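You operate a simulated robot arm through the tools that you are given. There is no shell and no other tool.

The job below is to be done with a simulated robot arm. You get a single attempt, and the scene is never put back.

JOB
Swap the ribbed plug in the grey socket for the small gauge.
Fine: shut the blue valve beside it before unlocking and open it once the gauge is locked in; stand the plug in the middle black cup; keep the line above 4 bar and leave the reset button alone. Set down upright: ribbed plug.
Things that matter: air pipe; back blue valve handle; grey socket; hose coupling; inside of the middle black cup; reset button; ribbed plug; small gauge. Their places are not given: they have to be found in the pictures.

Only the result counts: the job must be done as asked and must still hold three seconds after the hand-in. Knocking over, shifting, dropping, spilling or breaking anything else fails it.

ROBOT AND FRAMES
A 6-joint arm with a fingered hand, fixed in place. Base frame: the origin is at the foot of the arm, x ahead of it, y to its left, z up. Lengths are in mm, angles in degrees, forces in N, time in s.
With the tool pointing down near the work surface it reaches from about 340 to 820 mm from the base axis. Its first joint turns from -166.0 to 166.0 degrees. Payload 4 kg.
The TCP is the grasp point between the finger pads, 26 mm short of the fingertips. In the tool frame z runs along the fingers and y along their closing line. The gripper opens to 132 mm. The gripper's body begins 73 mm behind the TCP. The gripper is a hand of 5 fingers: y runs from the thumb to the fingers, the wrist lies at [0, 0, -239] in the tool frame.
Orientation is that of the tool frame in the base frame, as [roll, pitch, yaw] about the fixed x, y, z axes, in that order (R = Rz(yaw) Ry(pitch) Rx(roll)). With the fingers straight down and closing along the base's y, the tool's x points along the base's -x, its y along +y and its z along -z.

CONTROLS
- The arm moves only by the tool jog_arm. Its argument "steps" is one flat list of numbers, 6 for each row, row after row: the shift along the base's x, y, z in mm, then the turn, a rotation vector about the base's x, y, z in degrees. In form: [dx, dy, dz, ax, ay, az, dx, dy, dz, ax, ay, az, ...]. A call has 1 to 20 rows; each row is the pose to reach, as a shift and turn from the pose commanded when the call began. Rows are played at 5 a second. More than 50 mm and 8.6 degrees between two rows, and nothing of the call is played. Where a pose cannot be reached the arm comes as near as it can. A force on the tool above 90 N (or 10 N above the force at the start of the call, whichever is more), or a blocked arm, ends the call early, and 0.2 s more pass. In this call time passes only in rows, and 0.2 s behind the last. The reply holds the time, the measured pose of the TCP, the force on the tool along the base axes, the opening and the grip force, in the units named above and with some noise, with the torque about the TCP (base axes, N m) and any sound that the robot's microphone picked up.
- Cameras (640 x 400 px; columns grow to the right, rows downward): "scene" is fixed at [52.5, 653.9, 1386.7]; the picture's right is [-0.47, -0.88, 0.00], its down [-0.62, 0.33, -0.71] and it looks along [0.63, -0.33, -0.71] (base axes); focal length 329 px, centre (320, 200). "wrist" rides on the gripper at [85, 2, -97] in the tool frame; the picture's right is [-0.02, 1.00, 0.00], its down [-0.75, -0.02, -0.66] and it looks along [-0.66, -0.01, 0.75] (tool axes); focal length 270 px, centre (320, 200).
- capture(camera): a new picture of that camera. It takes no simulated time.
- set_fingers(finger1, finger2, finger3, finger4, thumb_bend): sets how far each is bent, from 0 (flat) to 100 (curled in); at 30 the hand is open as for a grip, at 70 the pads meet at the TCP. One left out holds its place. A second passes; each finger stops where it meets its share of the squeeze, and holds until it gets a number again. It is the only way to open and close the hand. It gives what a move gives, with no picture; readings hold the bend of each and the force on the fingers (four entries, about 0 where the hand has none), thumb and palm.
- probe_pixels(camera, pixels): there is no depth. For up to 12 entries [column, row, z] of the newest picture of that camera ("zoom" is the newest enlarged one), the place [x, y] in the base frame at which the ray of that pixel passes the height z, good to about 3 mm, but the place of the scene camera against the robot may be out by one fixed shift of up to 18 mm in any direction. It takes no simulated time.
- enlarge(camera, box): a new picture of the part [left, top, right, bottom] of that camera's present view, enlarged. It takes no simulated time.
- job_done(): hands the job in; it is judged then, once.

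Leave the gripper open and the arm clear of the work at the hand-in unless told otherwise.

The tools are called after "Request:" as a command line: name --argument value ..., lists and objects as JSON in quotes. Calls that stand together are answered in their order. jog_arm: Moves the arm, as the interface text tells. Its arguments: {"type":"object","properties":{"steps":{"type":"array","items":{"type":"number"}}},"required":["steps"]} The other tools are called the same way: set_fingers (finger1, finger2, finger3, finger4, thumb_bend) moves the fingers one by one; capture (camera) takes a picture; probe_pixels (camera, pixels) gives the place at which the rays of pixels pass given heights; enlarge (camera, box) takes an enlarged picture of a part of a camera's view; job_done () hands the job in.

At the start:

```text
clock: 0.0
position: [527.8, 271.5, 940.5]
orientation: [-180.0, 0.0, -180.0]
ft_force: [-0.6, -1.0, 0.5]
moment: [-0.02, -0.02, 0.0]
grip_width: 131.7
finger_force: 0.0
shape: jaw
bend: [30.0, 30.0, 30.0, 30.0, 30.0]
finger forces: [0.0, 0.0, 0.0, 0.0, 0.0, 0.0]
```

scene: 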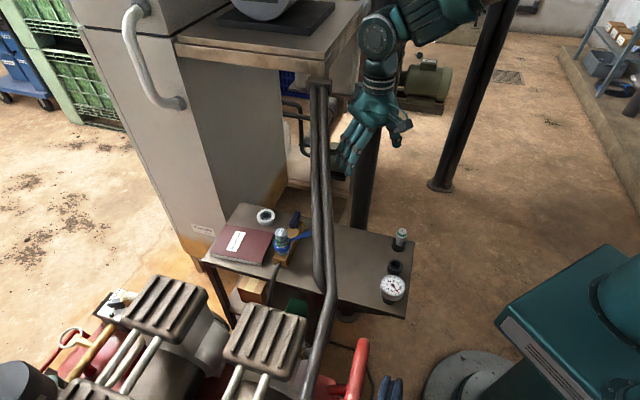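
wrist: 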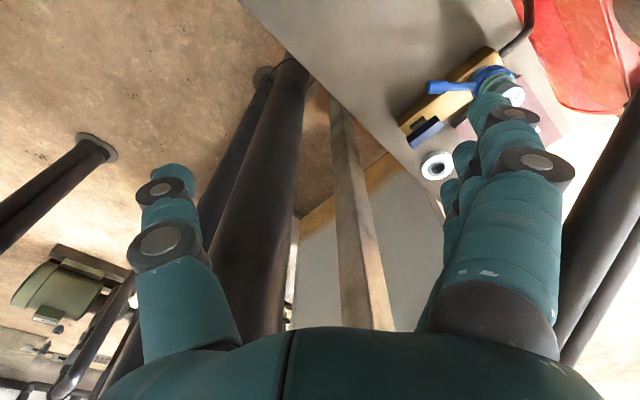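

The scene picture shows a small grey table around (310,250), with a blue valve near (300,237), a gauge near (393,288) and pipes in front. I'll enlarge these parts to see the details.

Request:
enlarge --camera "scene" --box '[200, 190, 340, 300]'

Request:
enlarge --camera "scene" --box '[340, 210, 440, 330]'

Request:
enlarge --camera "wrist" --box '[380, 20, 600, 200]'

```text
3.64 times, centred on (270, 245) of scene
```

zoom: 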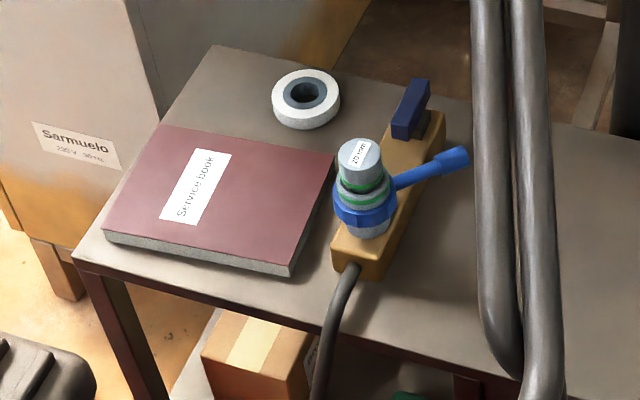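

```text
3.33 times, centred on (390, 270) of scene
```

zoom: 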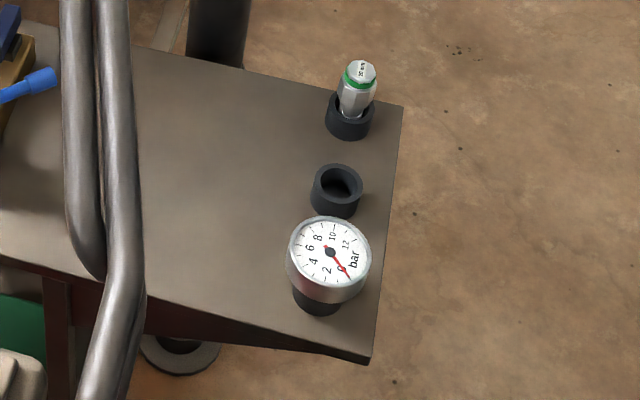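

```text
2.22 times, centred on (490, 110) of wrist
```

zoom: 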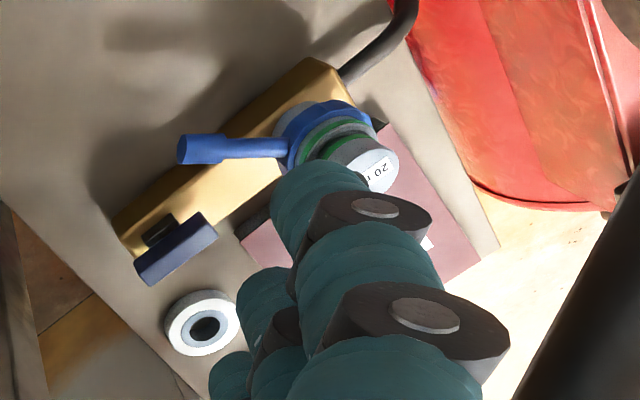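

I see a brass manifold with a dark-blue handle, a grey socket with a bright-blue lever ring, and three black cups holding a plug, nothing, and the gauge. Next I probe these points at several heights in both pictures to find the table height.

Request:
capture --camera "scene"

Request:
probe_pixels --camera "scene" --pixels '[[265, 217, 300], [265, 217, 400], [265, 217, 500], [395, 269, 300], [395, 269, 400], [395, 269, 500], [281, 240, 500], [302, 233, 400], [302, 233, 500]]'

Request:
probe_pixels --camera "wrist" --pixels '[[438, 166, 300], [438, 166, 400], [438, 166, 500], [431, 87, 400], [431, 87, 500], [510, 92, 400], [510, 92, 500]]'

```text
taken
```

scene: 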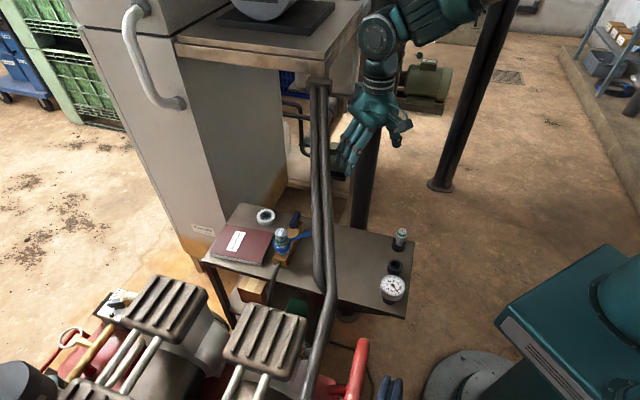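

```text
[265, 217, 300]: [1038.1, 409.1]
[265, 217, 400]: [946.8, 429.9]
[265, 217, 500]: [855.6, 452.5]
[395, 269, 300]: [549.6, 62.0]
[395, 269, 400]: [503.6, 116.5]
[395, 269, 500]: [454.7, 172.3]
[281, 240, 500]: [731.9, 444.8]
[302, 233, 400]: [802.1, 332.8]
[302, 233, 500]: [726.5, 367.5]
```

```text
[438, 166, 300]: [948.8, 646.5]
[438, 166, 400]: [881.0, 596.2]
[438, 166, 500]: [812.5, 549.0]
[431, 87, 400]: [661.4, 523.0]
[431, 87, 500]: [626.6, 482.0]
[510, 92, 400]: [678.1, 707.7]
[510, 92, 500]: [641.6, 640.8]
```

The two cameras agree on a height nearer 650. I probe again at greater heights.

Request:
probe_pixels --camera "scene" --pixels '[[265, 217, 600], [265, 217, 650], [265, 217, 700], [302, 233, 650], [302, 233, 700], [281, 231, 700], [281, 231, 750], [395, 269, 650], [401, 240, 650], [392, 290, 650], [210, 258, 650], [405, 318, 650]]'

Request:
probe_pixels --camera "wrist" --pixels '[[438, 166, 600], [438, 166, 650], [438, 166, 700], [431, 87, 650], [431, 87, 700], [510, 92, 700], [510, 92, 750]]'

```text
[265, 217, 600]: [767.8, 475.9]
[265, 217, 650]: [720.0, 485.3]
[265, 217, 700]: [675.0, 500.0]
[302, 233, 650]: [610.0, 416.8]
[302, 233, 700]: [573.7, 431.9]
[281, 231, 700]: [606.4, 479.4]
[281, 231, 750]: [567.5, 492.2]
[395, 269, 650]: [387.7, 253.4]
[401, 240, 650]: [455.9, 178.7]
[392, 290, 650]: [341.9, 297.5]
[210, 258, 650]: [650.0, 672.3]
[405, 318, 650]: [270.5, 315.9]
```

```text
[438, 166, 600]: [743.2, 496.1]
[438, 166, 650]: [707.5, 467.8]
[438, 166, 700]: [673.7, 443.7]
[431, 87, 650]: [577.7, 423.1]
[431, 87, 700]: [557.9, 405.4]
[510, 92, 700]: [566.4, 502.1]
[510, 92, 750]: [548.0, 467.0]
```

The table lies near z≈620–640. Before moving I need to know where the dark pipes stand relative to the hand, so I enlarge that part of the picture.

Request:
enlarge --camera "scene" --box '[250, 60, 430, 190]'

Request:
enlarge --camera "scene" --box '[230, 270, 410, 400]'

Request:
enlarge --camera "wrist" --box '[0, 0, 400, 330]'

Request:
enlarge --camera "wrist" --box '[480, 0, 640, 400]'

```text
3.08 times, centred on (340, 125) of scene
```

zoom: 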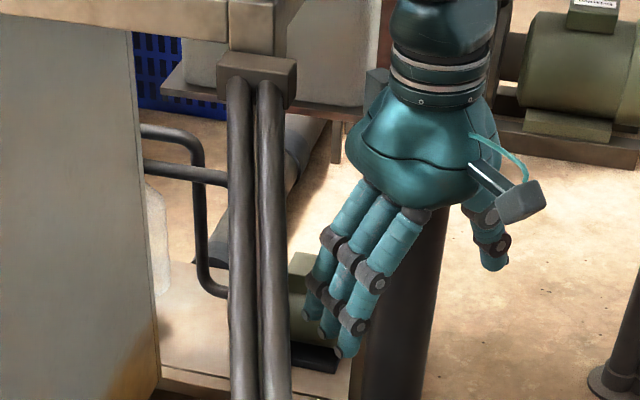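

```text
3.08 times, centred on (320, 335) of scene
```

zoom: 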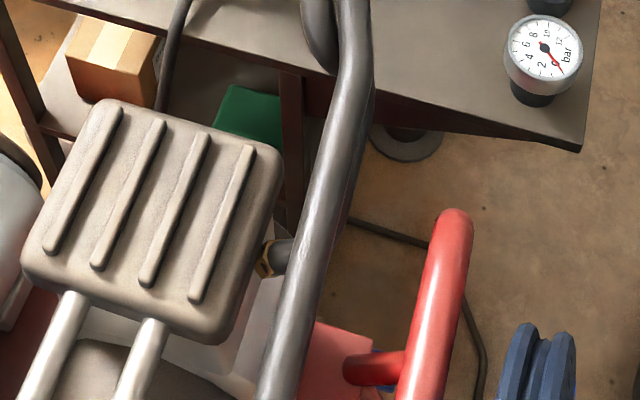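

```text
1.21 times, centred on (200, 165) of wrist
```

zoom: 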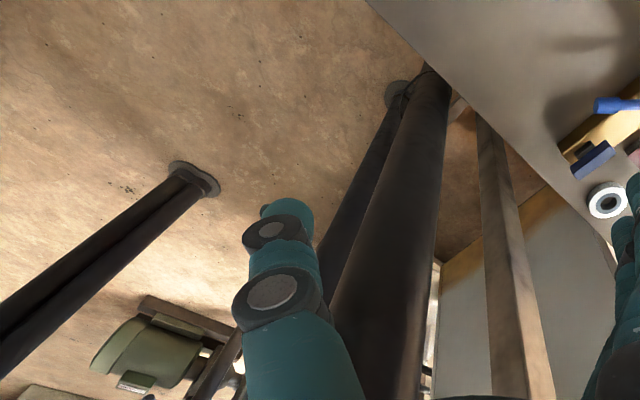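

```text
1.00 times, centred on (560, 200) of wrist (not enlarged: the box is as wide or as high as the picture)
```

zoom: 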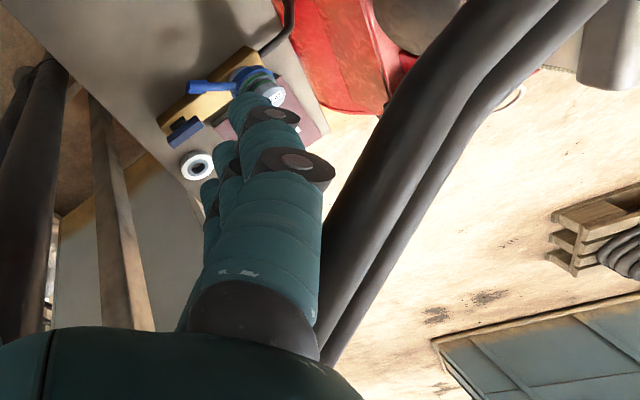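

The pipe pair runs close by the hand's +y side and bends near scene (325,283), which is about (440,75) in the last zoom. I probe both to find where the pipe is.

Request:
probe_pixels --camera "zoom" --pixels '[[430, 75, 900], [430, 75, 800], [430, 75, 700], [430, 75, 600], [335, 330, 1000], [335, 330, 900], [335, 330, 800], [540, 5, 800], [540, 5, 700], [540, 5, 600]]'

Request:
probe_pixels --camera "scene" --pixels '[[325, 283, 900], [325, 283, 800], [325, 283, 700], [325, 283, 600], [318, 90, 1000], [318, 90, 900], [318, 90, 800], [322, 190, 900], [322, 190, 800], [315, 360, 900], [315, 360, 800], [315, 360, 700]]'

```text
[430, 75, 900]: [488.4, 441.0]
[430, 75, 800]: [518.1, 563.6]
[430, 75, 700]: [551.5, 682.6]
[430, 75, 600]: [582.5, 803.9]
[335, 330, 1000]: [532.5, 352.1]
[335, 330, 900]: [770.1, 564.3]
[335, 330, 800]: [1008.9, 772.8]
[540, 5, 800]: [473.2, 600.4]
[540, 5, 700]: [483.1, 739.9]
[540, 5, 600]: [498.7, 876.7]
```

```text
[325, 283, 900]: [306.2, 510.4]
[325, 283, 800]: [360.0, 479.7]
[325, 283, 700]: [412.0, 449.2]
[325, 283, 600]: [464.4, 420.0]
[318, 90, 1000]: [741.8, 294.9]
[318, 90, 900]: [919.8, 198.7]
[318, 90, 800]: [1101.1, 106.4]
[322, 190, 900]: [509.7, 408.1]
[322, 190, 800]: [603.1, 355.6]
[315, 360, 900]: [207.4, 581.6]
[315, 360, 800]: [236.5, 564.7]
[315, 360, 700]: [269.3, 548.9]
```

The readings put the pipe diagonally at about (564,380,987) to (483,424,914), on the hand's +y side. I back the hand away from it towards −y and −x and turn it 48° so the wrist camera sees the work from another side.

Request:
jog_arm --steps '[-16, -22, 0, 0, 0, 6, -32, -44, 0, 0, 0, 12, -48, -66, 0, 0, 0, 18, -64, -88, 0, 0, 0, 24, -80, -110, 0, 0, 0, 30, -96, -132, 0, 0, 0, 36, -112, -154, 0, 0, 0, 42, -128, -176, 0, 0, 0, 48]'

Request:
capture --camera "wrist"

Request:
capture --camera "scene"

```text
clock: 1.8
position: [397.3, 96.3, 942.4]
orientation: [-180.0, 0.0, -131.9]
ft_force: [0.0, 0.2, 0.0]
moment: [0.04, 0.0, 0.04]
grip_width: 132.0
finger_force: 0.0
shape: jaw
bend: [30.0, 30.0, 30.0, 30.0, 30.0]
finger forces: [0.1, 0.0, 0.1, 0.0, 0.1, 0.0]
```

```text
taken
```

wrist: 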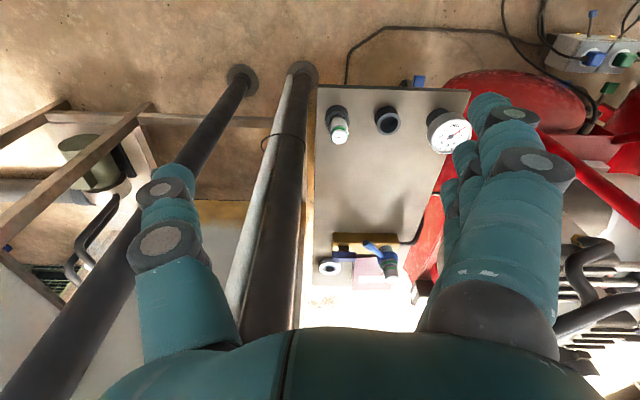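

```text
taken
```

scene: 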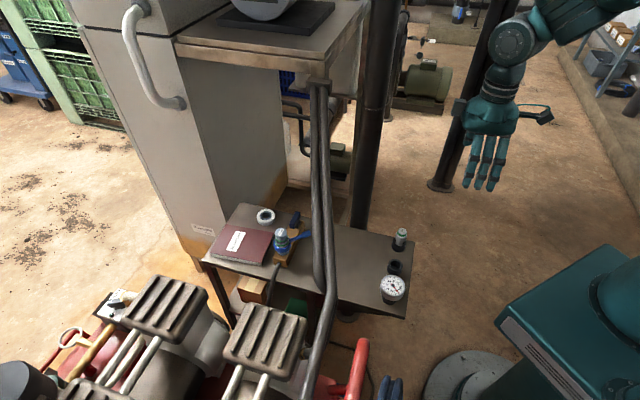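

From here the table is well seen: cups at (338,125), (387,120) and (447,130), the manifold at (365,245). I enlarge both regions and the region on the right beyond the frame.

Request:
enlarge --camera "wrist" --box '[310, 220, 430, 300]'

Request:
enlarge --camera "wrist" --box '[310, 70, 480, 180]'

Request:
enlarge --camera "wrist" --box '[320, 0, 960, 400]'

```text
5.00 times, centred on (370, 260) of wrist
```

zoom: 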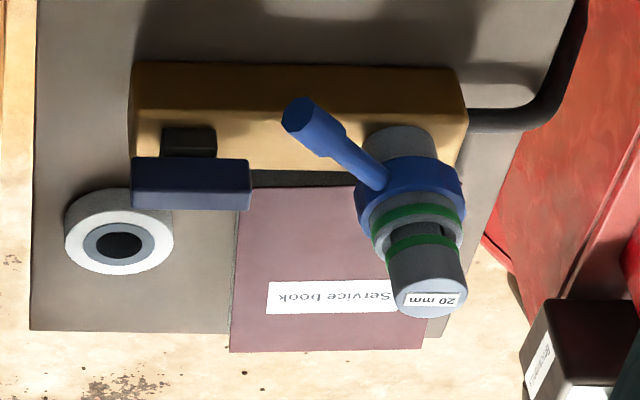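

```text
3.64 times, centred on (395, 125) of wrist
```

zoom: 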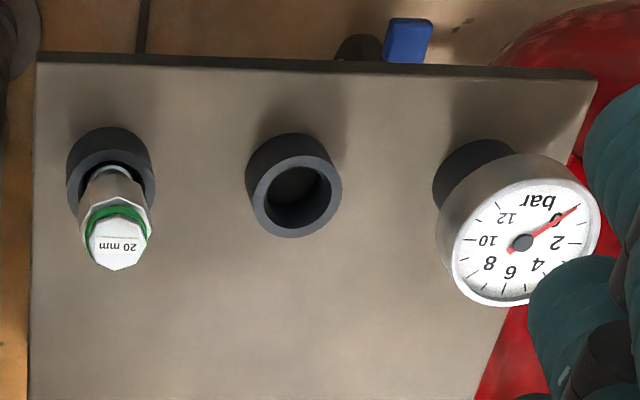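

```text
refused: 960 is not a number from 0 to 640
```

The small fixture is clear: a dark-blue handle along the brass manifold, a socket with a bright-blue ring and lever, and the "20 mm" plug on top. Now I look at the right edge of the wrist view for the pipes, and at the top of the scene view for a line gauge or reset button.

Request:
enlarge --camera "wrist" --box '[480, 180, 640, 380]'

Request:
enlarge --camera "wrist" --box '[480, 0, 640, 120]'

Request:
enlarge --camera "scene" --box '[170, 0, 420, 160]'

Request:
enlarge --camera "scene" --box '[0, 260, 240, 400]'

Request:
enlarge --camera "scene" --box '[250, 205, 320, 275]'

```text
2.00 times, centred on (560, 280) of wrist
```

zoom: 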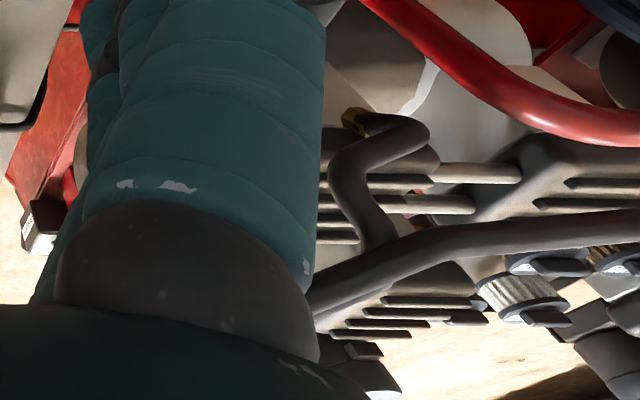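

```text
3.33 times, centred on (560, 60) of wrist
```

zoom: 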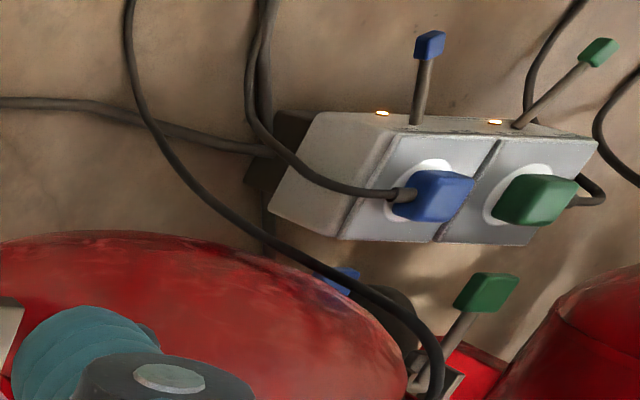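

```text
2.50 times, centred on (295, 80) of scene
```

zoom: 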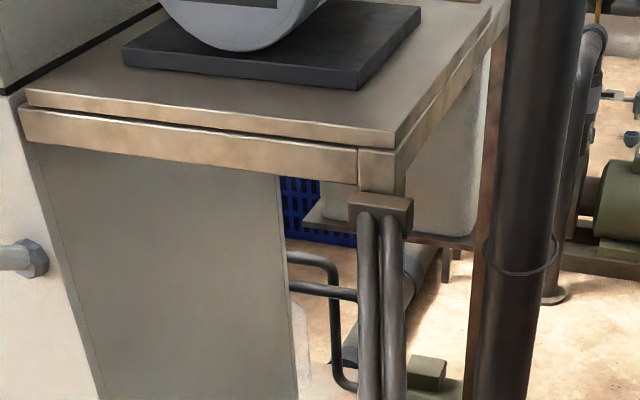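

```text
2.67 times, centred on (120, 330) of scene
```

zoom: 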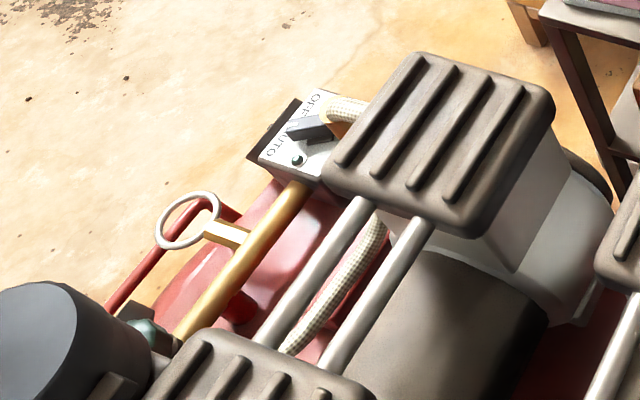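

```text
5.71 times, centred on (285, 240) of scene
```

zoom: 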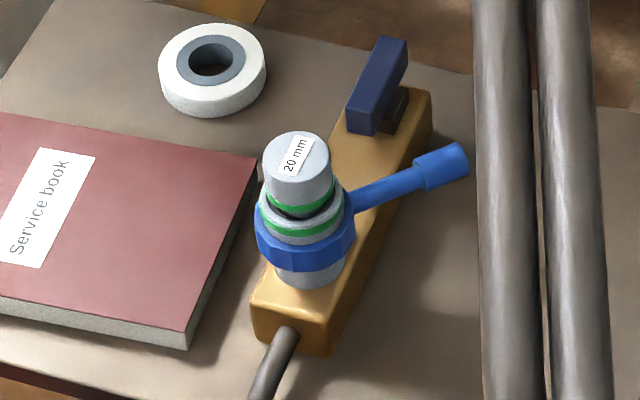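

The dark pipe has an elbow with a brass fitting, at about scene (310,351) and wrist (590,300). I probe it in both views, along with the cups, manifold, handle, lever tip and plug top.

Request:
probe_pixels --camera "wrist" --pixels '[[590, 300, 950], [590, 300, 900], [590, 300, 850], [590, 300, 800], [572, 240, 900], [572, 240, 800], [572, 240, 700], [560, 325, 950], [560, 325, 900], [630, 308, 950], [630, 308, 900]]'

Request:
probe_pixels --camera "scene" --pixels '[[310, 351, 1000], [310, 351, 900], [310, 351, 800], [310, 351, 700], [302, 353, 900], [302, 353, 800], [302, 353, 700]]'

Request:
probe_pixels --camera "wrist" --pixels '[[388, 119, 650], [388, 119, 620], [338, 138, 680], [452, 135, 680], [452, 135, 700], [344, 257, 680], [344, 257, 660], [376, 247, 700], [376, 247, 680], [391, 277, 720], [391, 277, 700], [330, 268, 640]]'

```text
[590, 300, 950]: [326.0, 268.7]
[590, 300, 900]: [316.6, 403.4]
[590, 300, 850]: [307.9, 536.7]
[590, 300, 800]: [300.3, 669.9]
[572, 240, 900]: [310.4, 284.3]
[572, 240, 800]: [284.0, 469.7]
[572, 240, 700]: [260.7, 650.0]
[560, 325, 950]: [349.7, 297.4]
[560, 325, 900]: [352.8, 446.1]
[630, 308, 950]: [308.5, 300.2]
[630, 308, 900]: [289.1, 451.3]
```

```text
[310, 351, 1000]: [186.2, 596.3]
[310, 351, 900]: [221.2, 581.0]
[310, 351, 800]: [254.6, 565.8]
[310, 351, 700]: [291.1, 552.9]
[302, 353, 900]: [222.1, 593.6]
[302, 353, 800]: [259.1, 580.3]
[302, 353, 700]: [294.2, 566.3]
```

```text
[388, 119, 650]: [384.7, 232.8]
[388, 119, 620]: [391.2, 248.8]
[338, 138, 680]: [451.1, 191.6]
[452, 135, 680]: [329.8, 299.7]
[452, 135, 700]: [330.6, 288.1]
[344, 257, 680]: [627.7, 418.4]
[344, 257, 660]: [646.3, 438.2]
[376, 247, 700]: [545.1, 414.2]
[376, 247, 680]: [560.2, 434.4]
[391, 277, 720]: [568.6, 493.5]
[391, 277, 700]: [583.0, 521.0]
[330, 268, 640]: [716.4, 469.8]
```

The brass fitting comes out at about (270,572,742) in both views. The pipe therefore arches from the overhead platform corner down to the compressor, between the robot and the socket. I need its height and the platform's edge, so I tilt the hand 40° at a safe spot, which lets the wrist camera look more level.

Request:
probe_pixels --camera "scene" --pixels '[[325, 75, 1000], [325, 75, 1050], [325, 75, 1100], [325, 75, 1150], [178, 38, 1000], [178, 38, 1050], [178, 38, 1100], [178, 38, 1150]]'

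Request:
jog_arm --steps '[8, 9, 0, 5, -4.45, 0, 16, 18, 0, 10, -8.9, 0, 24, 27, 0, 15, -13.35, 0, 32, 36, 0, 20, -17.8, 0, 40, 45, 0, 25, -22.25, 0, 48, 54, 0, 30, -26.7, 0]'

Request:
capture --camera "wrist"

Request:
capture --camera "scene"

```text
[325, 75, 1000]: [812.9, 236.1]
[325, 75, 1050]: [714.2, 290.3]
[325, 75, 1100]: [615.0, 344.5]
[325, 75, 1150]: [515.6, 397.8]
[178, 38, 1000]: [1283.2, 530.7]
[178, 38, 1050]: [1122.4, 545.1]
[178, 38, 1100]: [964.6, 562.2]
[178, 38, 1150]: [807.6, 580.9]
```

```text
clock: 3.2
position: [447.8, 149.5, 941.5]
orientation: [179.7, 40.2, -132.1]
ft_force: [-0.2, -0.5, -0.4]
moment: [0.03, 0.01, 0.01]
grip_width: 131.7
finger_force: 0.0
shape: jaw
bend: [30.0, 30.0, 30.0, 30.0, 30.0]
finger forces: [0.0, 0.0, 0.1, 0.0, 0.1, 0.0]
```

```text
taken
```

wrist: 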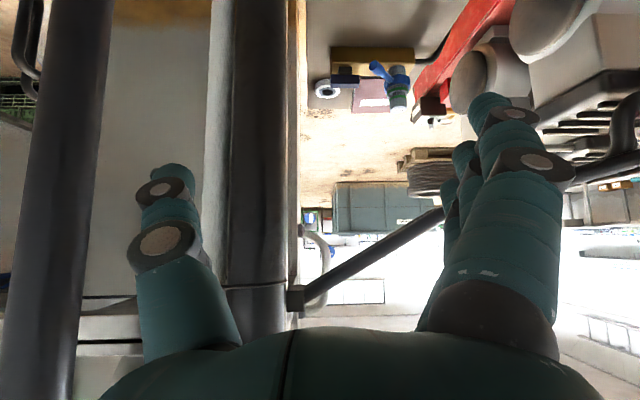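

```text
taken
```

scene: 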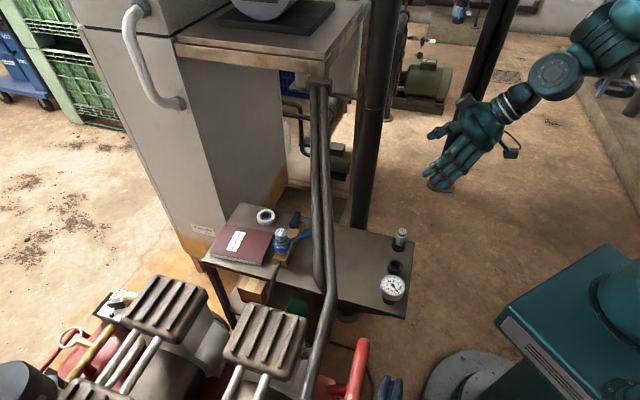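

Now the pipe is clear. It starts at a bracket at wrist (297,298), on the platform corner, and slopes down to the right through (440,212). I probe these with matching scene pixels.

Request:
probe_pixels --camera "wrist" --pixels '[[297, 298, 1020], [297, 298, 1060], [297, 298, 1100], [297, 298, 1140], [370, 256, 1010], [370, 256, 1030], [370, 256, 1060], [437, 214, 960], [437, 214, 920], [437, 214, 880], [622, 135, 900], [622, 135, 850]]'

Request:
probe_pixels --camera "scene" --pixels '[[318, 87, 1020], [318, 87, 1060], [318, 87, 1100], [318, 87, 1140]]'

Request:
enlarge --camera "wrist" --box '[270, 180, 450, 330]'

Request:
enlarge --camera "wrist" --box '[540, 80, 640, 200]'

Request:
enlarge --camera "wrist" --box '[300, 30, 460, 130]'

```text
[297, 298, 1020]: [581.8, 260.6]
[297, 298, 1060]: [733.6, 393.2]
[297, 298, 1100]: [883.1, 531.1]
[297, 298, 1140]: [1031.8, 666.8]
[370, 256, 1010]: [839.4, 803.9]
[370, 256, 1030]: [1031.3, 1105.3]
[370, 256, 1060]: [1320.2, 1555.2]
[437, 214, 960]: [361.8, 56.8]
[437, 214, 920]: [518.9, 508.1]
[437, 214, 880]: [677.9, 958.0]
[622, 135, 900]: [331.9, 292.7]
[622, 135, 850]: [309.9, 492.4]
```

```text
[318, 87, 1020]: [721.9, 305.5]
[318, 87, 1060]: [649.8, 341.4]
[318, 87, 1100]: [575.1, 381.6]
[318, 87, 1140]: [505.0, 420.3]
```

```text
2.67 times, centred on (360, 255) of wrist
```

zoom: 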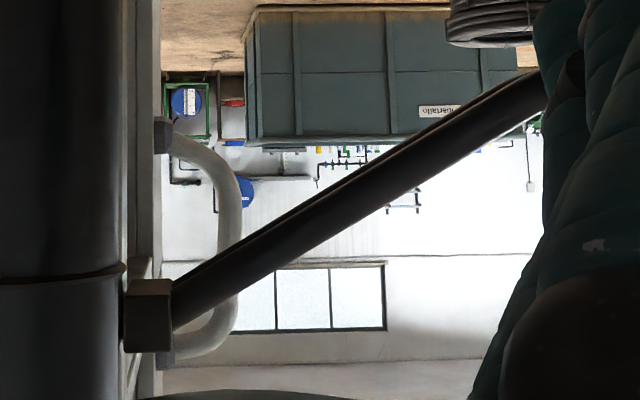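

```text
3.33 times, centred on (590, 140) of wrist
```

zoom: 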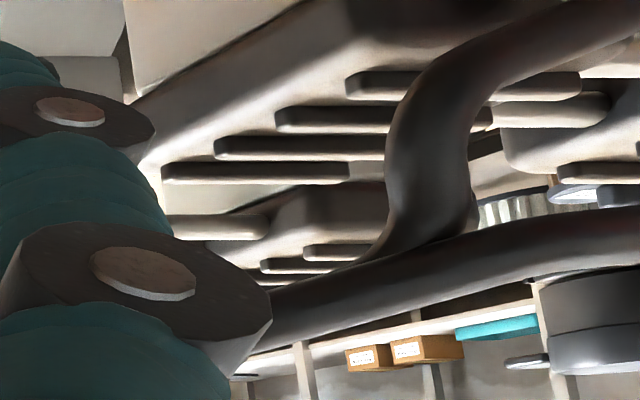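

```text
4.00 times, centred on (380, 80) of wrist
```

zoom: 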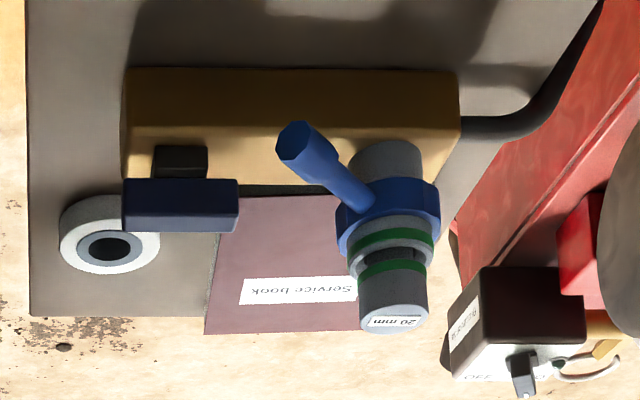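

The bracket comes out at about (655,327,1042), and the pipe slopes down through roughly (487,420,922). That leaves about 280 mm of free space under it over the table. So I plan to reach under the pipe with the hand tilted about 45°. Next I probe the handle, plug, lever tip and ring in this view to triangulate against the previous one.

Request:
capture --camera "wrist"

Request:
probe_pixels --camera "wrist" --pixels '[[345, 81.3, 700], [345, 81.3, 680], [345, 81.3, 660], [398.2, 109.5, 740], [398.2, 109.5, 720], [398.2, 109.5, 700], [375, 65.8, 720], [375, 65.8, 700], [375, 65.8, 680], [327.5, 92, 660], [327.5, 92, 640], [327.5, 92, 620]]'

```text
taken
```

wrist: 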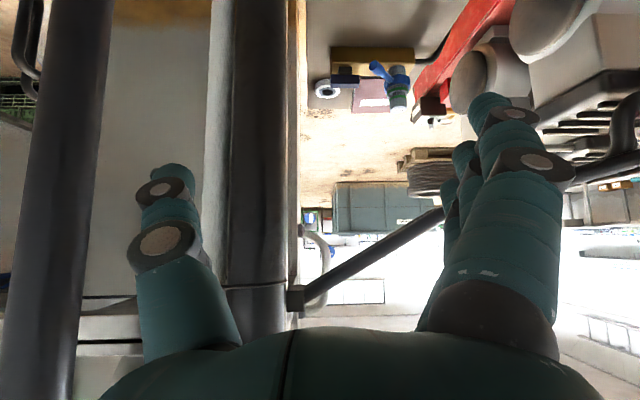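

```text
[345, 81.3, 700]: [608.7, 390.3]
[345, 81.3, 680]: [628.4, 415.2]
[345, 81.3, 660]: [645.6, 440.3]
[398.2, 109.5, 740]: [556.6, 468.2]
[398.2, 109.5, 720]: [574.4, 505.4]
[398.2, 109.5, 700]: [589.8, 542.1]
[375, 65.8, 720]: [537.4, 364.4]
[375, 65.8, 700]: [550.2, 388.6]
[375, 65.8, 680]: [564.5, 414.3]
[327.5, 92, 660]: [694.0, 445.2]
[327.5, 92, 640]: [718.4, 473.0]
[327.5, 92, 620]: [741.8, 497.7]
```

The two rays are almost parallel, so I need closer views with a wider baseline. I move the hand, still tilted 40°, to about (455,320,790). That keeps it clear of the pillar near (581,219) and below and short of the pipe.

Request:
jog_arm --steps '[-8, 26, -25, 0, 0, 0, -14, 55, -50, 0, 0, 0, -16, 85, -75, 0, 0, 0, -12, 115, -100, 0, 0, 0, -4, 142, -125, 0, 0, 0, 7, 170, -150, 0, 0, 0]'

Request:
capture --camera "wrist"

Request:
capture --camera "scene"

```text
clock: 4.6
position: [455.7, 321.0, 792.6]
orientation: [179.6, 40.2, -132.1]
ft_force: [0.3, 0.9, 0.6]
moment: [0.01, 0.01, 0.0]
grip_width: 132.0
finger_force: 0.1
shape: jaw
bend: [30.0, 30.0, 30.0, 30.0, 30.0]
finger forces: [0.0, 0.0, 0.1, 0.1, 0.0, 0.0]
```

```text
taken
```

wrist: 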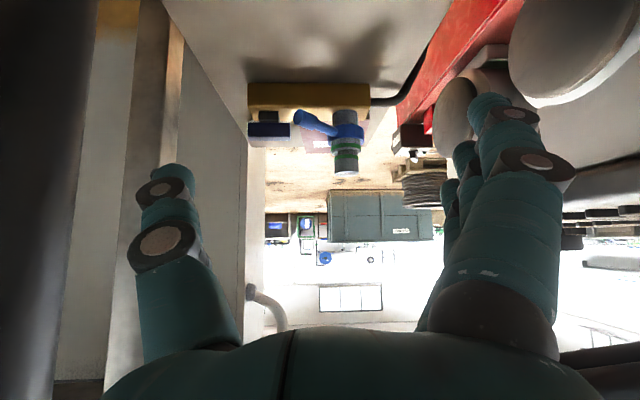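

```text
taken
```

scene: 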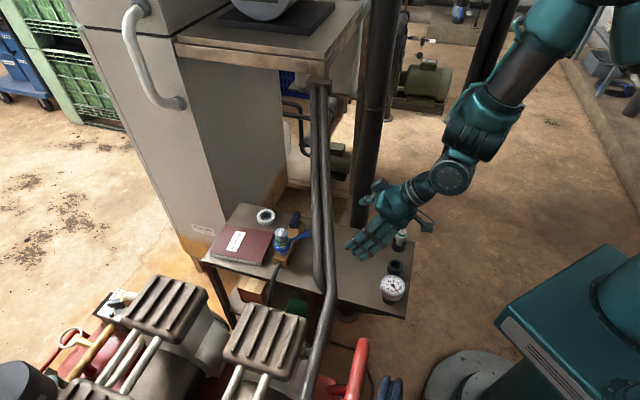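

The pose works and the forearm comes down steeply from above. I enlarge the fixture in the wrist view around (310,125) and probe its points.

Request:
enlarge --camera "wrist" --box '[235, 70, 395, 180]'

Request:
probe_pixels --camera "wrist" --pixels '[[269, 131, 700], [269, 131, 680], [269, 131, 660], [345, 170, 740], [345, 170, 720], [345, 170, 700], [300, 117, 720], [300, 117, 700], [300, 117, 680], [350, 107, 680], [350, 107, 660], [350, 107, 640]]'

```text
3.64 times, centred on (315, 125) of wrist
```

zoom: 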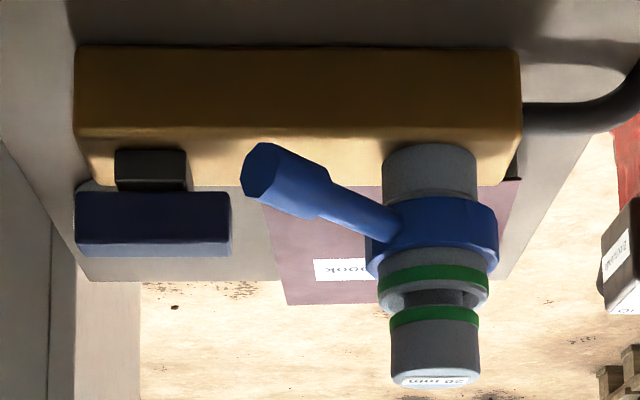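

```text
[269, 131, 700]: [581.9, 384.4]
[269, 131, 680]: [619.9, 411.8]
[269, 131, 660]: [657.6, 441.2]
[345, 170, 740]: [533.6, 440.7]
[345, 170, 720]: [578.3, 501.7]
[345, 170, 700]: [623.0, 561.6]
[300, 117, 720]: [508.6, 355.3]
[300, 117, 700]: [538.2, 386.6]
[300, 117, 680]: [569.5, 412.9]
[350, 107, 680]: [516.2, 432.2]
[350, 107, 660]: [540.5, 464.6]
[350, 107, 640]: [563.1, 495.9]
```

Triangulating gives these positions:
- Valve handle centre about (635,424,672), 54 mm long, parallel to the manifold.
- Plug top about (570,494,724).
- Lever tip about (560,406,686).
- Manifold top about z=646.

I'll push the valve handle with a narrow pointer. Before that I curl fingers 1 and 4 and close 2, 3 and the thumb, to learn which finger is which.

Request:
set_fingers --finger1 100 --finger2 70 --finger3 70 --finger4 100 --thumb_bend 70

Request:
capture --camera "wrist"

Request:
capture --camera "scene"

```text
clock: 5.6
position: [454.7, 321.8, 793.0]
orientation: [179.7, 40.3, -132.0]
ft_force: [0.3, -0.6, 0.7]
moment: [-0.03, -0.05, 0.02]
grip_width: 44.1
finger_force: 0.0
shape: fingers
bend: [100.0, 70.0, 70.0, 100.0, 70.0]
finger forces: [0.1, 0.0, 0.0, 0.0, 0.0, 0.0]
```

```text
taken
```

wrist: 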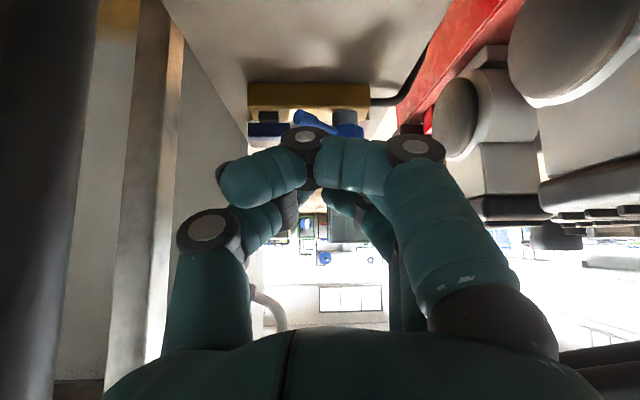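

```text
taken
```

scene: 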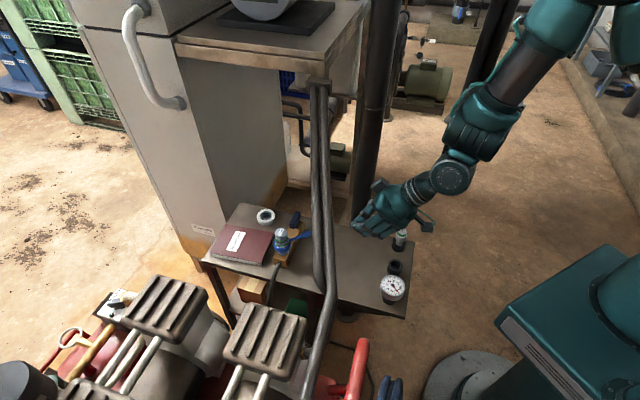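

Curled fingers cross in front of the camera. I now extend only finger 1 at bend 30 and keep the others curled, to see where a single pointing finger sits.

Request:
set_fingers --finger1 30 --finger2 100 --finger3 100 --finger4 100 --thumb_bend 100

Request:
capture --camera "wrist"

Request:
enlarge --camera "scene" --box '[330, 160, 450, 260]'

```text
clock: 6.6
position: [454.9, 320.9, 792.7]
orientation: [179.7, 40.2, -132.2]
ft_force: [-0.3, -0.9, -0.5]
moment: [0.03, 0.0, 0.0]
grip_width: 59.2
finger_force: 0.0
shape: fingers
bend: [30.0, 94.0, 94.0, 100.0, 91.0]
finger forces: [0.1, 0.1, 0.0, 0.1, 0.0, 0.0]
```

```text
taken
```

wrist: 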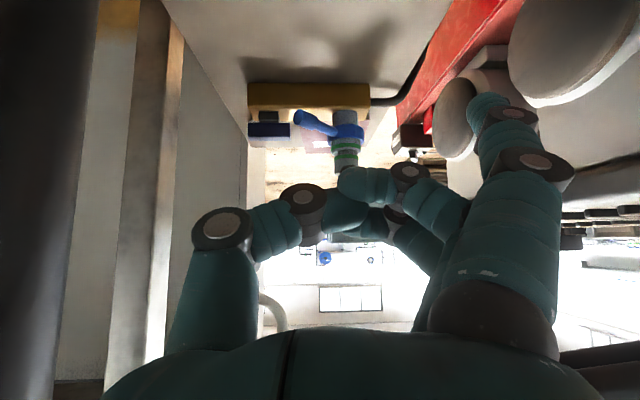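

```text
4.00 times, centred on (390, 210) of scene
```

zoom: 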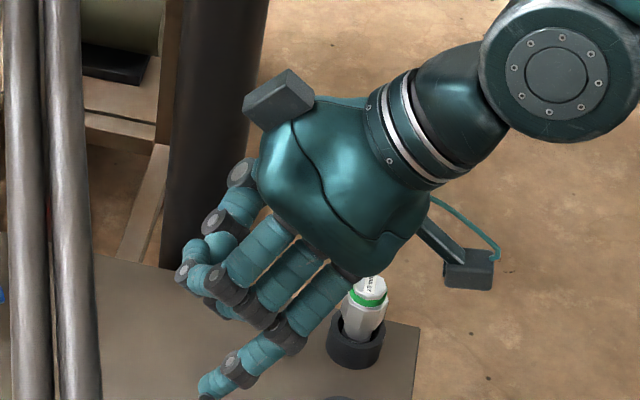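

Finger 1 is the one nearest the camera, so it is the lowest when tilted. It makes a good pointer. I locate its tip from the wrist pixel (482,97) and the scene pixel (361,256).

Request:
probe_pixels --camera "wrist" --pixels '[[482, 97, 770], [482, 97, 760], [482, 97, 750], [482, 97, 740], [482, 97, 730]]'

Request:
capture --camera "scene"

Request:
probe_pixels --camera "scene" --pixels '[[361, 256, 770], [361, 256, 760], [361, 256, 750], [361, 256, 740], [361, 256, 730]]'

Request:
enlarge --camera "scene" --box '[330, 200, 410, 270]'

```text
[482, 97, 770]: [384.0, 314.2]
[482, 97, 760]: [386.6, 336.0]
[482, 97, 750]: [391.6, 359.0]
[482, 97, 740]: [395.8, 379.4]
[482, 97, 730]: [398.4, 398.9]
```

```text
taken
```

scene: 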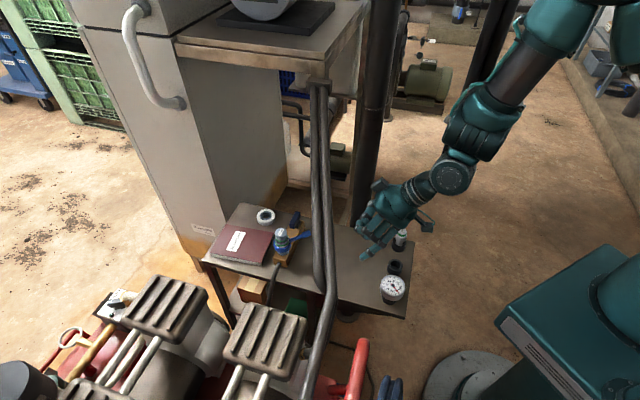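

```text
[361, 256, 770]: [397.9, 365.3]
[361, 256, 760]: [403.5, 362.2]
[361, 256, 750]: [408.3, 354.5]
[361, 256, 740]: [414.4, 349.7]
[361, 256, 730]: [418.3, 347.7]
```

```text
5.71 times, centred on (370, 235) of scene
```

zoom: 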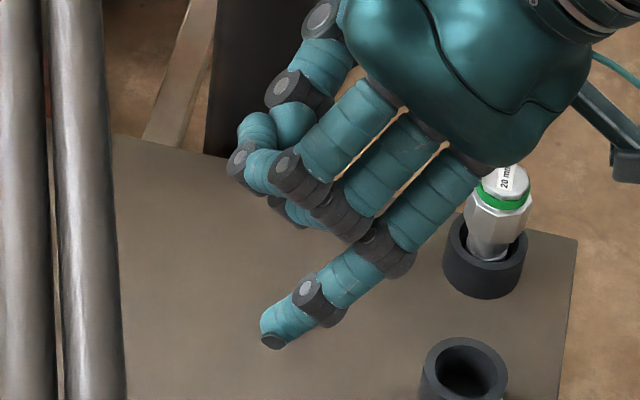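

The single-finger pointer would put the palm against the platform leg near (655,320). Instead I will use the thumb of the open hand to push the valve handle. The lever and plug then sit harmlessly inside the open jaw. I open the hand, then turn to bearing 60° and tilt to 50°, stopping short of the work to look.

Request:
set_fingers --finger1 30 --finger2 30 --finger3 30 --finger4 30 --thumb_bend 30

Request:
jog_arm --steps '[5, 12, -6, 0, 0, 4, 10, 25, -13, 0, 0, 8, 15, 39, -20, 0, 0, 12]'

Request:
jog_arm --steps '[5, 8, -7, 4.33, -2.5, 0, 10, 16, -13, 8.66, -5, 0]'

Request:
capture --camera "wrist"

Request:
capture --camera "scene"

```text
clock: 7.6
position: [455.6, 320.2, 792.6]
orientation: [179.8, 40.2, -132.2]
ft_force: [-0.1, 1.0, 0.4]
moment: [0.0, 0.0, -0.01]
grip_width: 138.4
finger_force: 0.0
shape: fingers
bend: [30.0, 30.0, 30.0, 30.0, 30.0]
finger forces: [0.0, 0.0, 0.0, 0.0, 0.1, 0.0]
```

```text
clock: 8.4
position: [470.9, 358.8, 770.5]
orientation: [179.7, 40.2, -120.0]
ft_force: [0.2, 0.1, 0.3]
moment: [0.03, -0.02, 0.04]
grip_width: 138.3
finger_force: 0.0
shape: fingers
bend: [30.0, 30.0, 30.0, 30.0, 30.0]
finger forces: [0.0, 0.0, 0.0, 0.0, 0.1, 0.0]
```

```text
clock: 9.0
position: [479.5, 375.3, 758.9]
orientation: [179.8, 50.2, -120.2]
ft_force: [-0.2, -0.4, 0.4]
moment: [0.01, 0.03, 0.01]
grip_width: 138.4
finger_force: 0.1
shape: fingers
bend: [30.0, 30.0, 30.0, 30.0, 30.0]
finger forces: [0.0, 0.0, 0.1, 0.0, 0.0, 0.1]
```

```text
taken
```

wrist: 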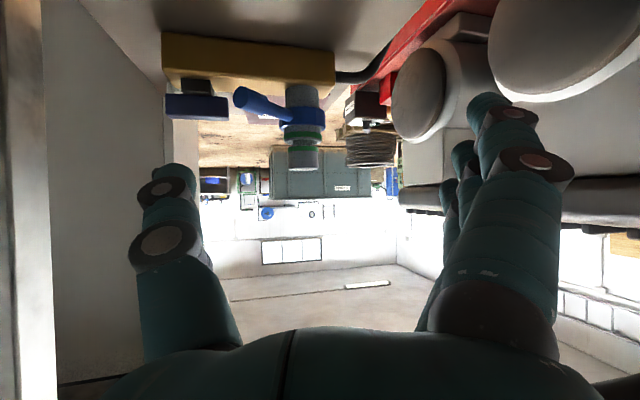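

```text
taken
```

scene: 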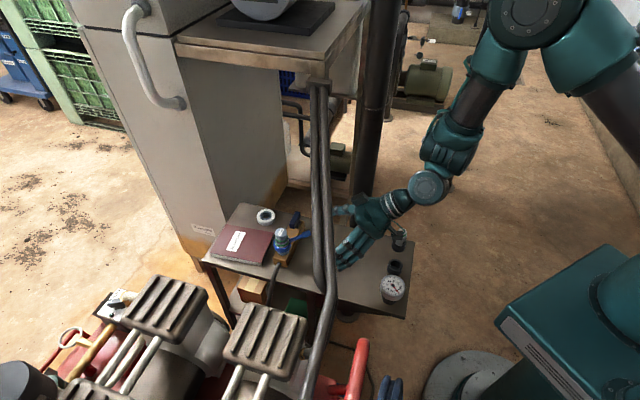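

I now have a closer view of the fixture at (240,100). I enlarge it and re-measure all its points.

Request:
enlarge --camera "wrist" --box '[150, 20, 350, 180]'

Request:
enlarge --camera "wrist" --box '[110, 60, 250, 200]'

```text
2.50 times, centred on (250, 100) of wrist
```

zoom: 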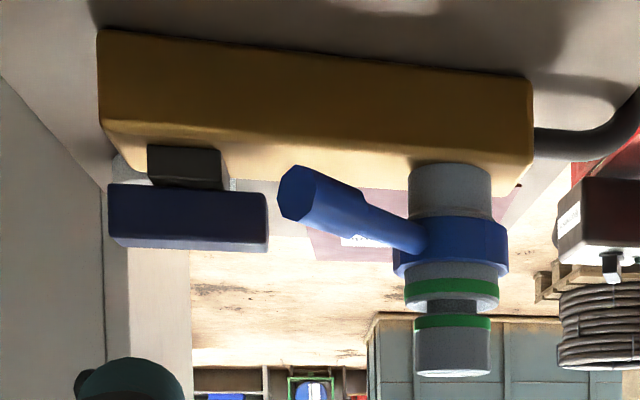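

```text
2.86 times, centred on (180, 130) of wrist
```

zoom: 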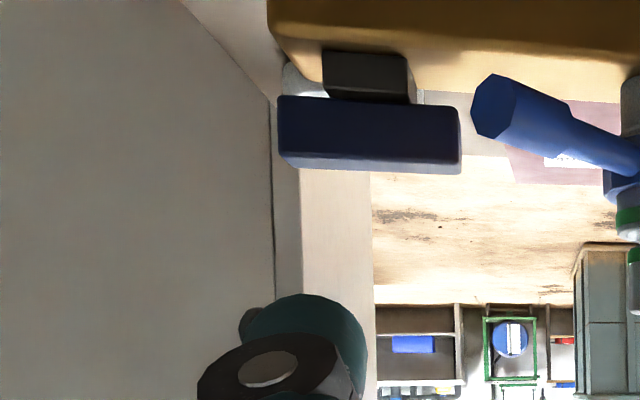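

Measured so far: knob z 710–729, flange 689–705, blue ring 673–692, manifold top about 650, handle front face at (635,423,672). To push with the thumb I need its tip position, so I enlarge the scene near (355,220) and triangulate.

Request:
enlarge --camera "scene" --box '[320, 180, 420, 280]'

Request:
probe_pixels --camera "wrist" --pixels '[[168, 163, 750], [168, 163, 745], [168, 163, 740], [168, 163, 735], [168, 163, 730]]'

```text
4.00 times, centred on (370, 230) of scene
```

zoom: 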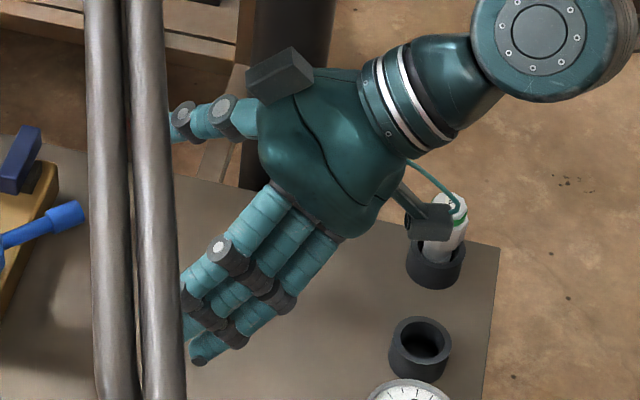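

```text
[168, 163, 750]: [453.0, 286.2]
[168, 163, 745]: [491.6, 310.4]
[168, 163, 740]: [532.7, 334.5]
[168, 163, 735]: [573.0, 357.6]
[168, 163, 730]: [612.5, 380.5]
```

The thumb tip comes out at about tool (5,−81,28), which is (559,350,736) in the base frame. I move it in front of the finger-side end of the handle, to about (602,400,700), keeping clear of the lever tip at (563,406,684).

Request:
jog_arm --steps '[15, 17, -12, 0, 0, 0, 30, 34, -24, 0, 0, 0, 43, 50, -36, 0, 0, 0]'

Request:
capture --camera "wrist"

Request:
enlarge --camera "scene" --box '[250, 190, 370, 280]'

```text
clock: 9.8
position: [522.5, 423.5, 721.7]
orientation: [179.7, 50.1, -120.1]
ft_force: [0.0, 0.2, 0.1]
moment: [0.0, 0.0, 0.01]
grip_width: 138.4
finger_force: 0.1
shape: fingers
bend: [30.0, 30.0, 30.0, 30.0, 30.0]
finger forces: [0.1, 0.1, 0.0, 0.0, 0.1, 0.1]
```

```text
taken
```

wrist: 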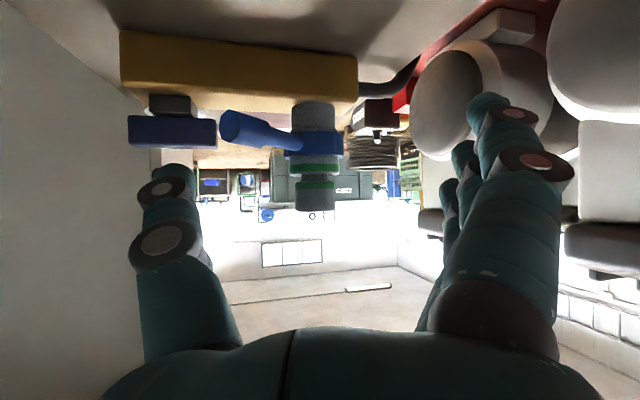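

```text
4.44 times, centred on (310, 235) of scene
```

zoom: 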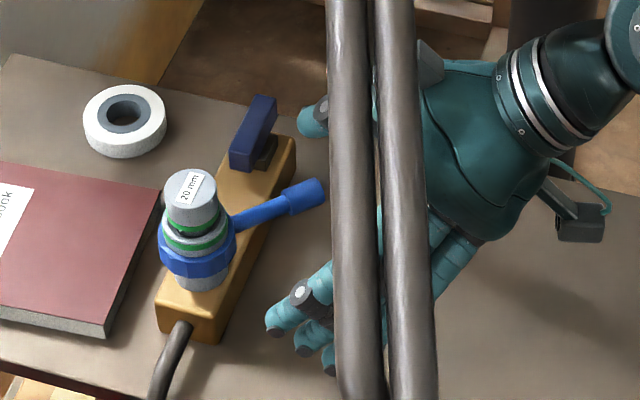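

The scene zoom shows the thumb at (312,118), just in front of the handle at (253,135) and above it. I lower 28 mm and then go forward to just short of contact.

Request:
jog_arm --steps '[0, 0, -14, 0, 0, 0, 0, 0, -28, 0, 0, 0, 4, 8, -28, 0, 0, 0, 7, 15, -28, 0, 0, 0]'

Request:
capture --camera "wrist"

Request:
enlarge --camera "scene" --box '[250, 190, 370, 280]'

```text
clock: 10.8
position: [529.1, 439.1, 693.6]
orientation: [179.6, 50.1, -120.1]
ft_force: [0.2, -0.3, 0.8]
moment: [0.02, -0.01, -0.03]
grip_width: 138.3
finger_force: 0.0
shape: fingers
bend: [30.0, 30.0, 30.0, 30.0, 30.0]
finger forces: [0.0, 0.1, 0.0, 0.0, 0.0, 0.0]
```

```text
taken
```

wrist: 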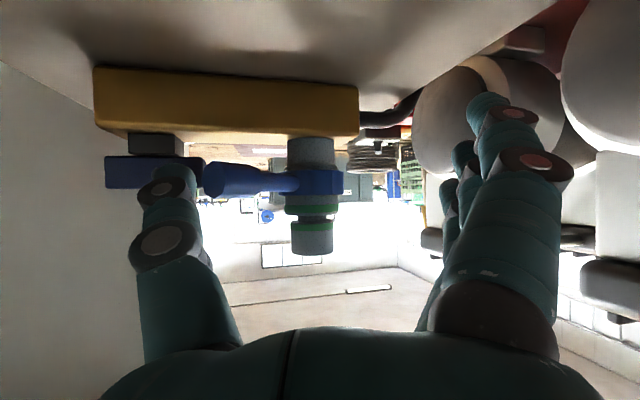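

```text
4.44 times, centred on (310, 235) of scene
```

zoom: 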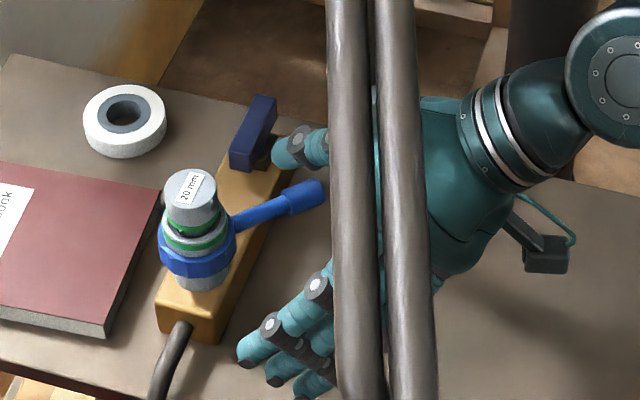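

The thumb is about 12 mm from the handle's front face and about 11 mm off its centre, towards the finger side. I move forward in small steps and watch the force.

Request:
jog_arm --steps '[4.5, 4, 0, 0, 0, 0, 8.9, 8, 0, 0, 0, 0, 11, 11.5, 0, 0, 0, 0]'

Request:
jog_arm --steps '[1.5, 2, 0, 0, 0, 0, 3.5, 4.5, 0, 0, 0, 0]'

Request:
enlarge --camera "scene" --box '[250, 190, 370, 280]'

```text
clock: 11.6
position: [539.6, 449.3, 693.4]
orientation: [179.5, 50.1, -120.2]
ft_force: [-5.9, -2.8, -0.4]
moment: [-0.03, 0.12, -0.36]
grip_width: 137.1
finger_force: 2.7
shape: fingers
bend: [30.0, 30.0, 30.0, 30.0, 31.0]
finger forces: [0.0, 0.0, 0.1, 0.0, 6.2, 0.0]
```

```text
clock: 12.2
position: [544.1, 455.7, 695.1]
orientation: [179.7, 50.2, -120.1]
ft_force: [-3.9, -0.3, 0.2]
moment: [-0.02, 0.03, -0.09]
grip_width: 135.8
finger_force: 1.8
shape: fingers
bend: [30.0, 30.0, 30.0, 30.0, 31.0]
finger forces: [0.0, 0.0, 0.0, 0.0, 3.8, 0.0]
```

```text
4.44 times, centred on (310, 235) of scene
```

zoom: 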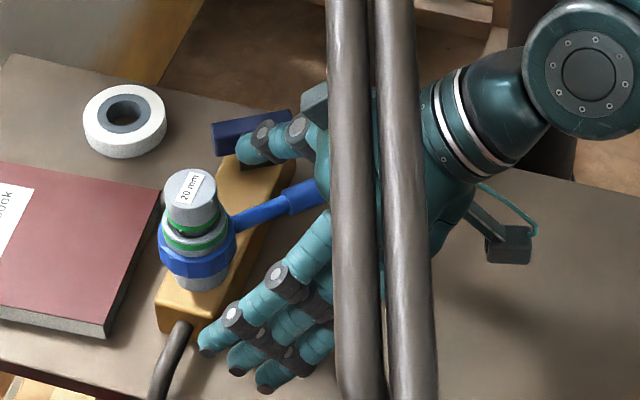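

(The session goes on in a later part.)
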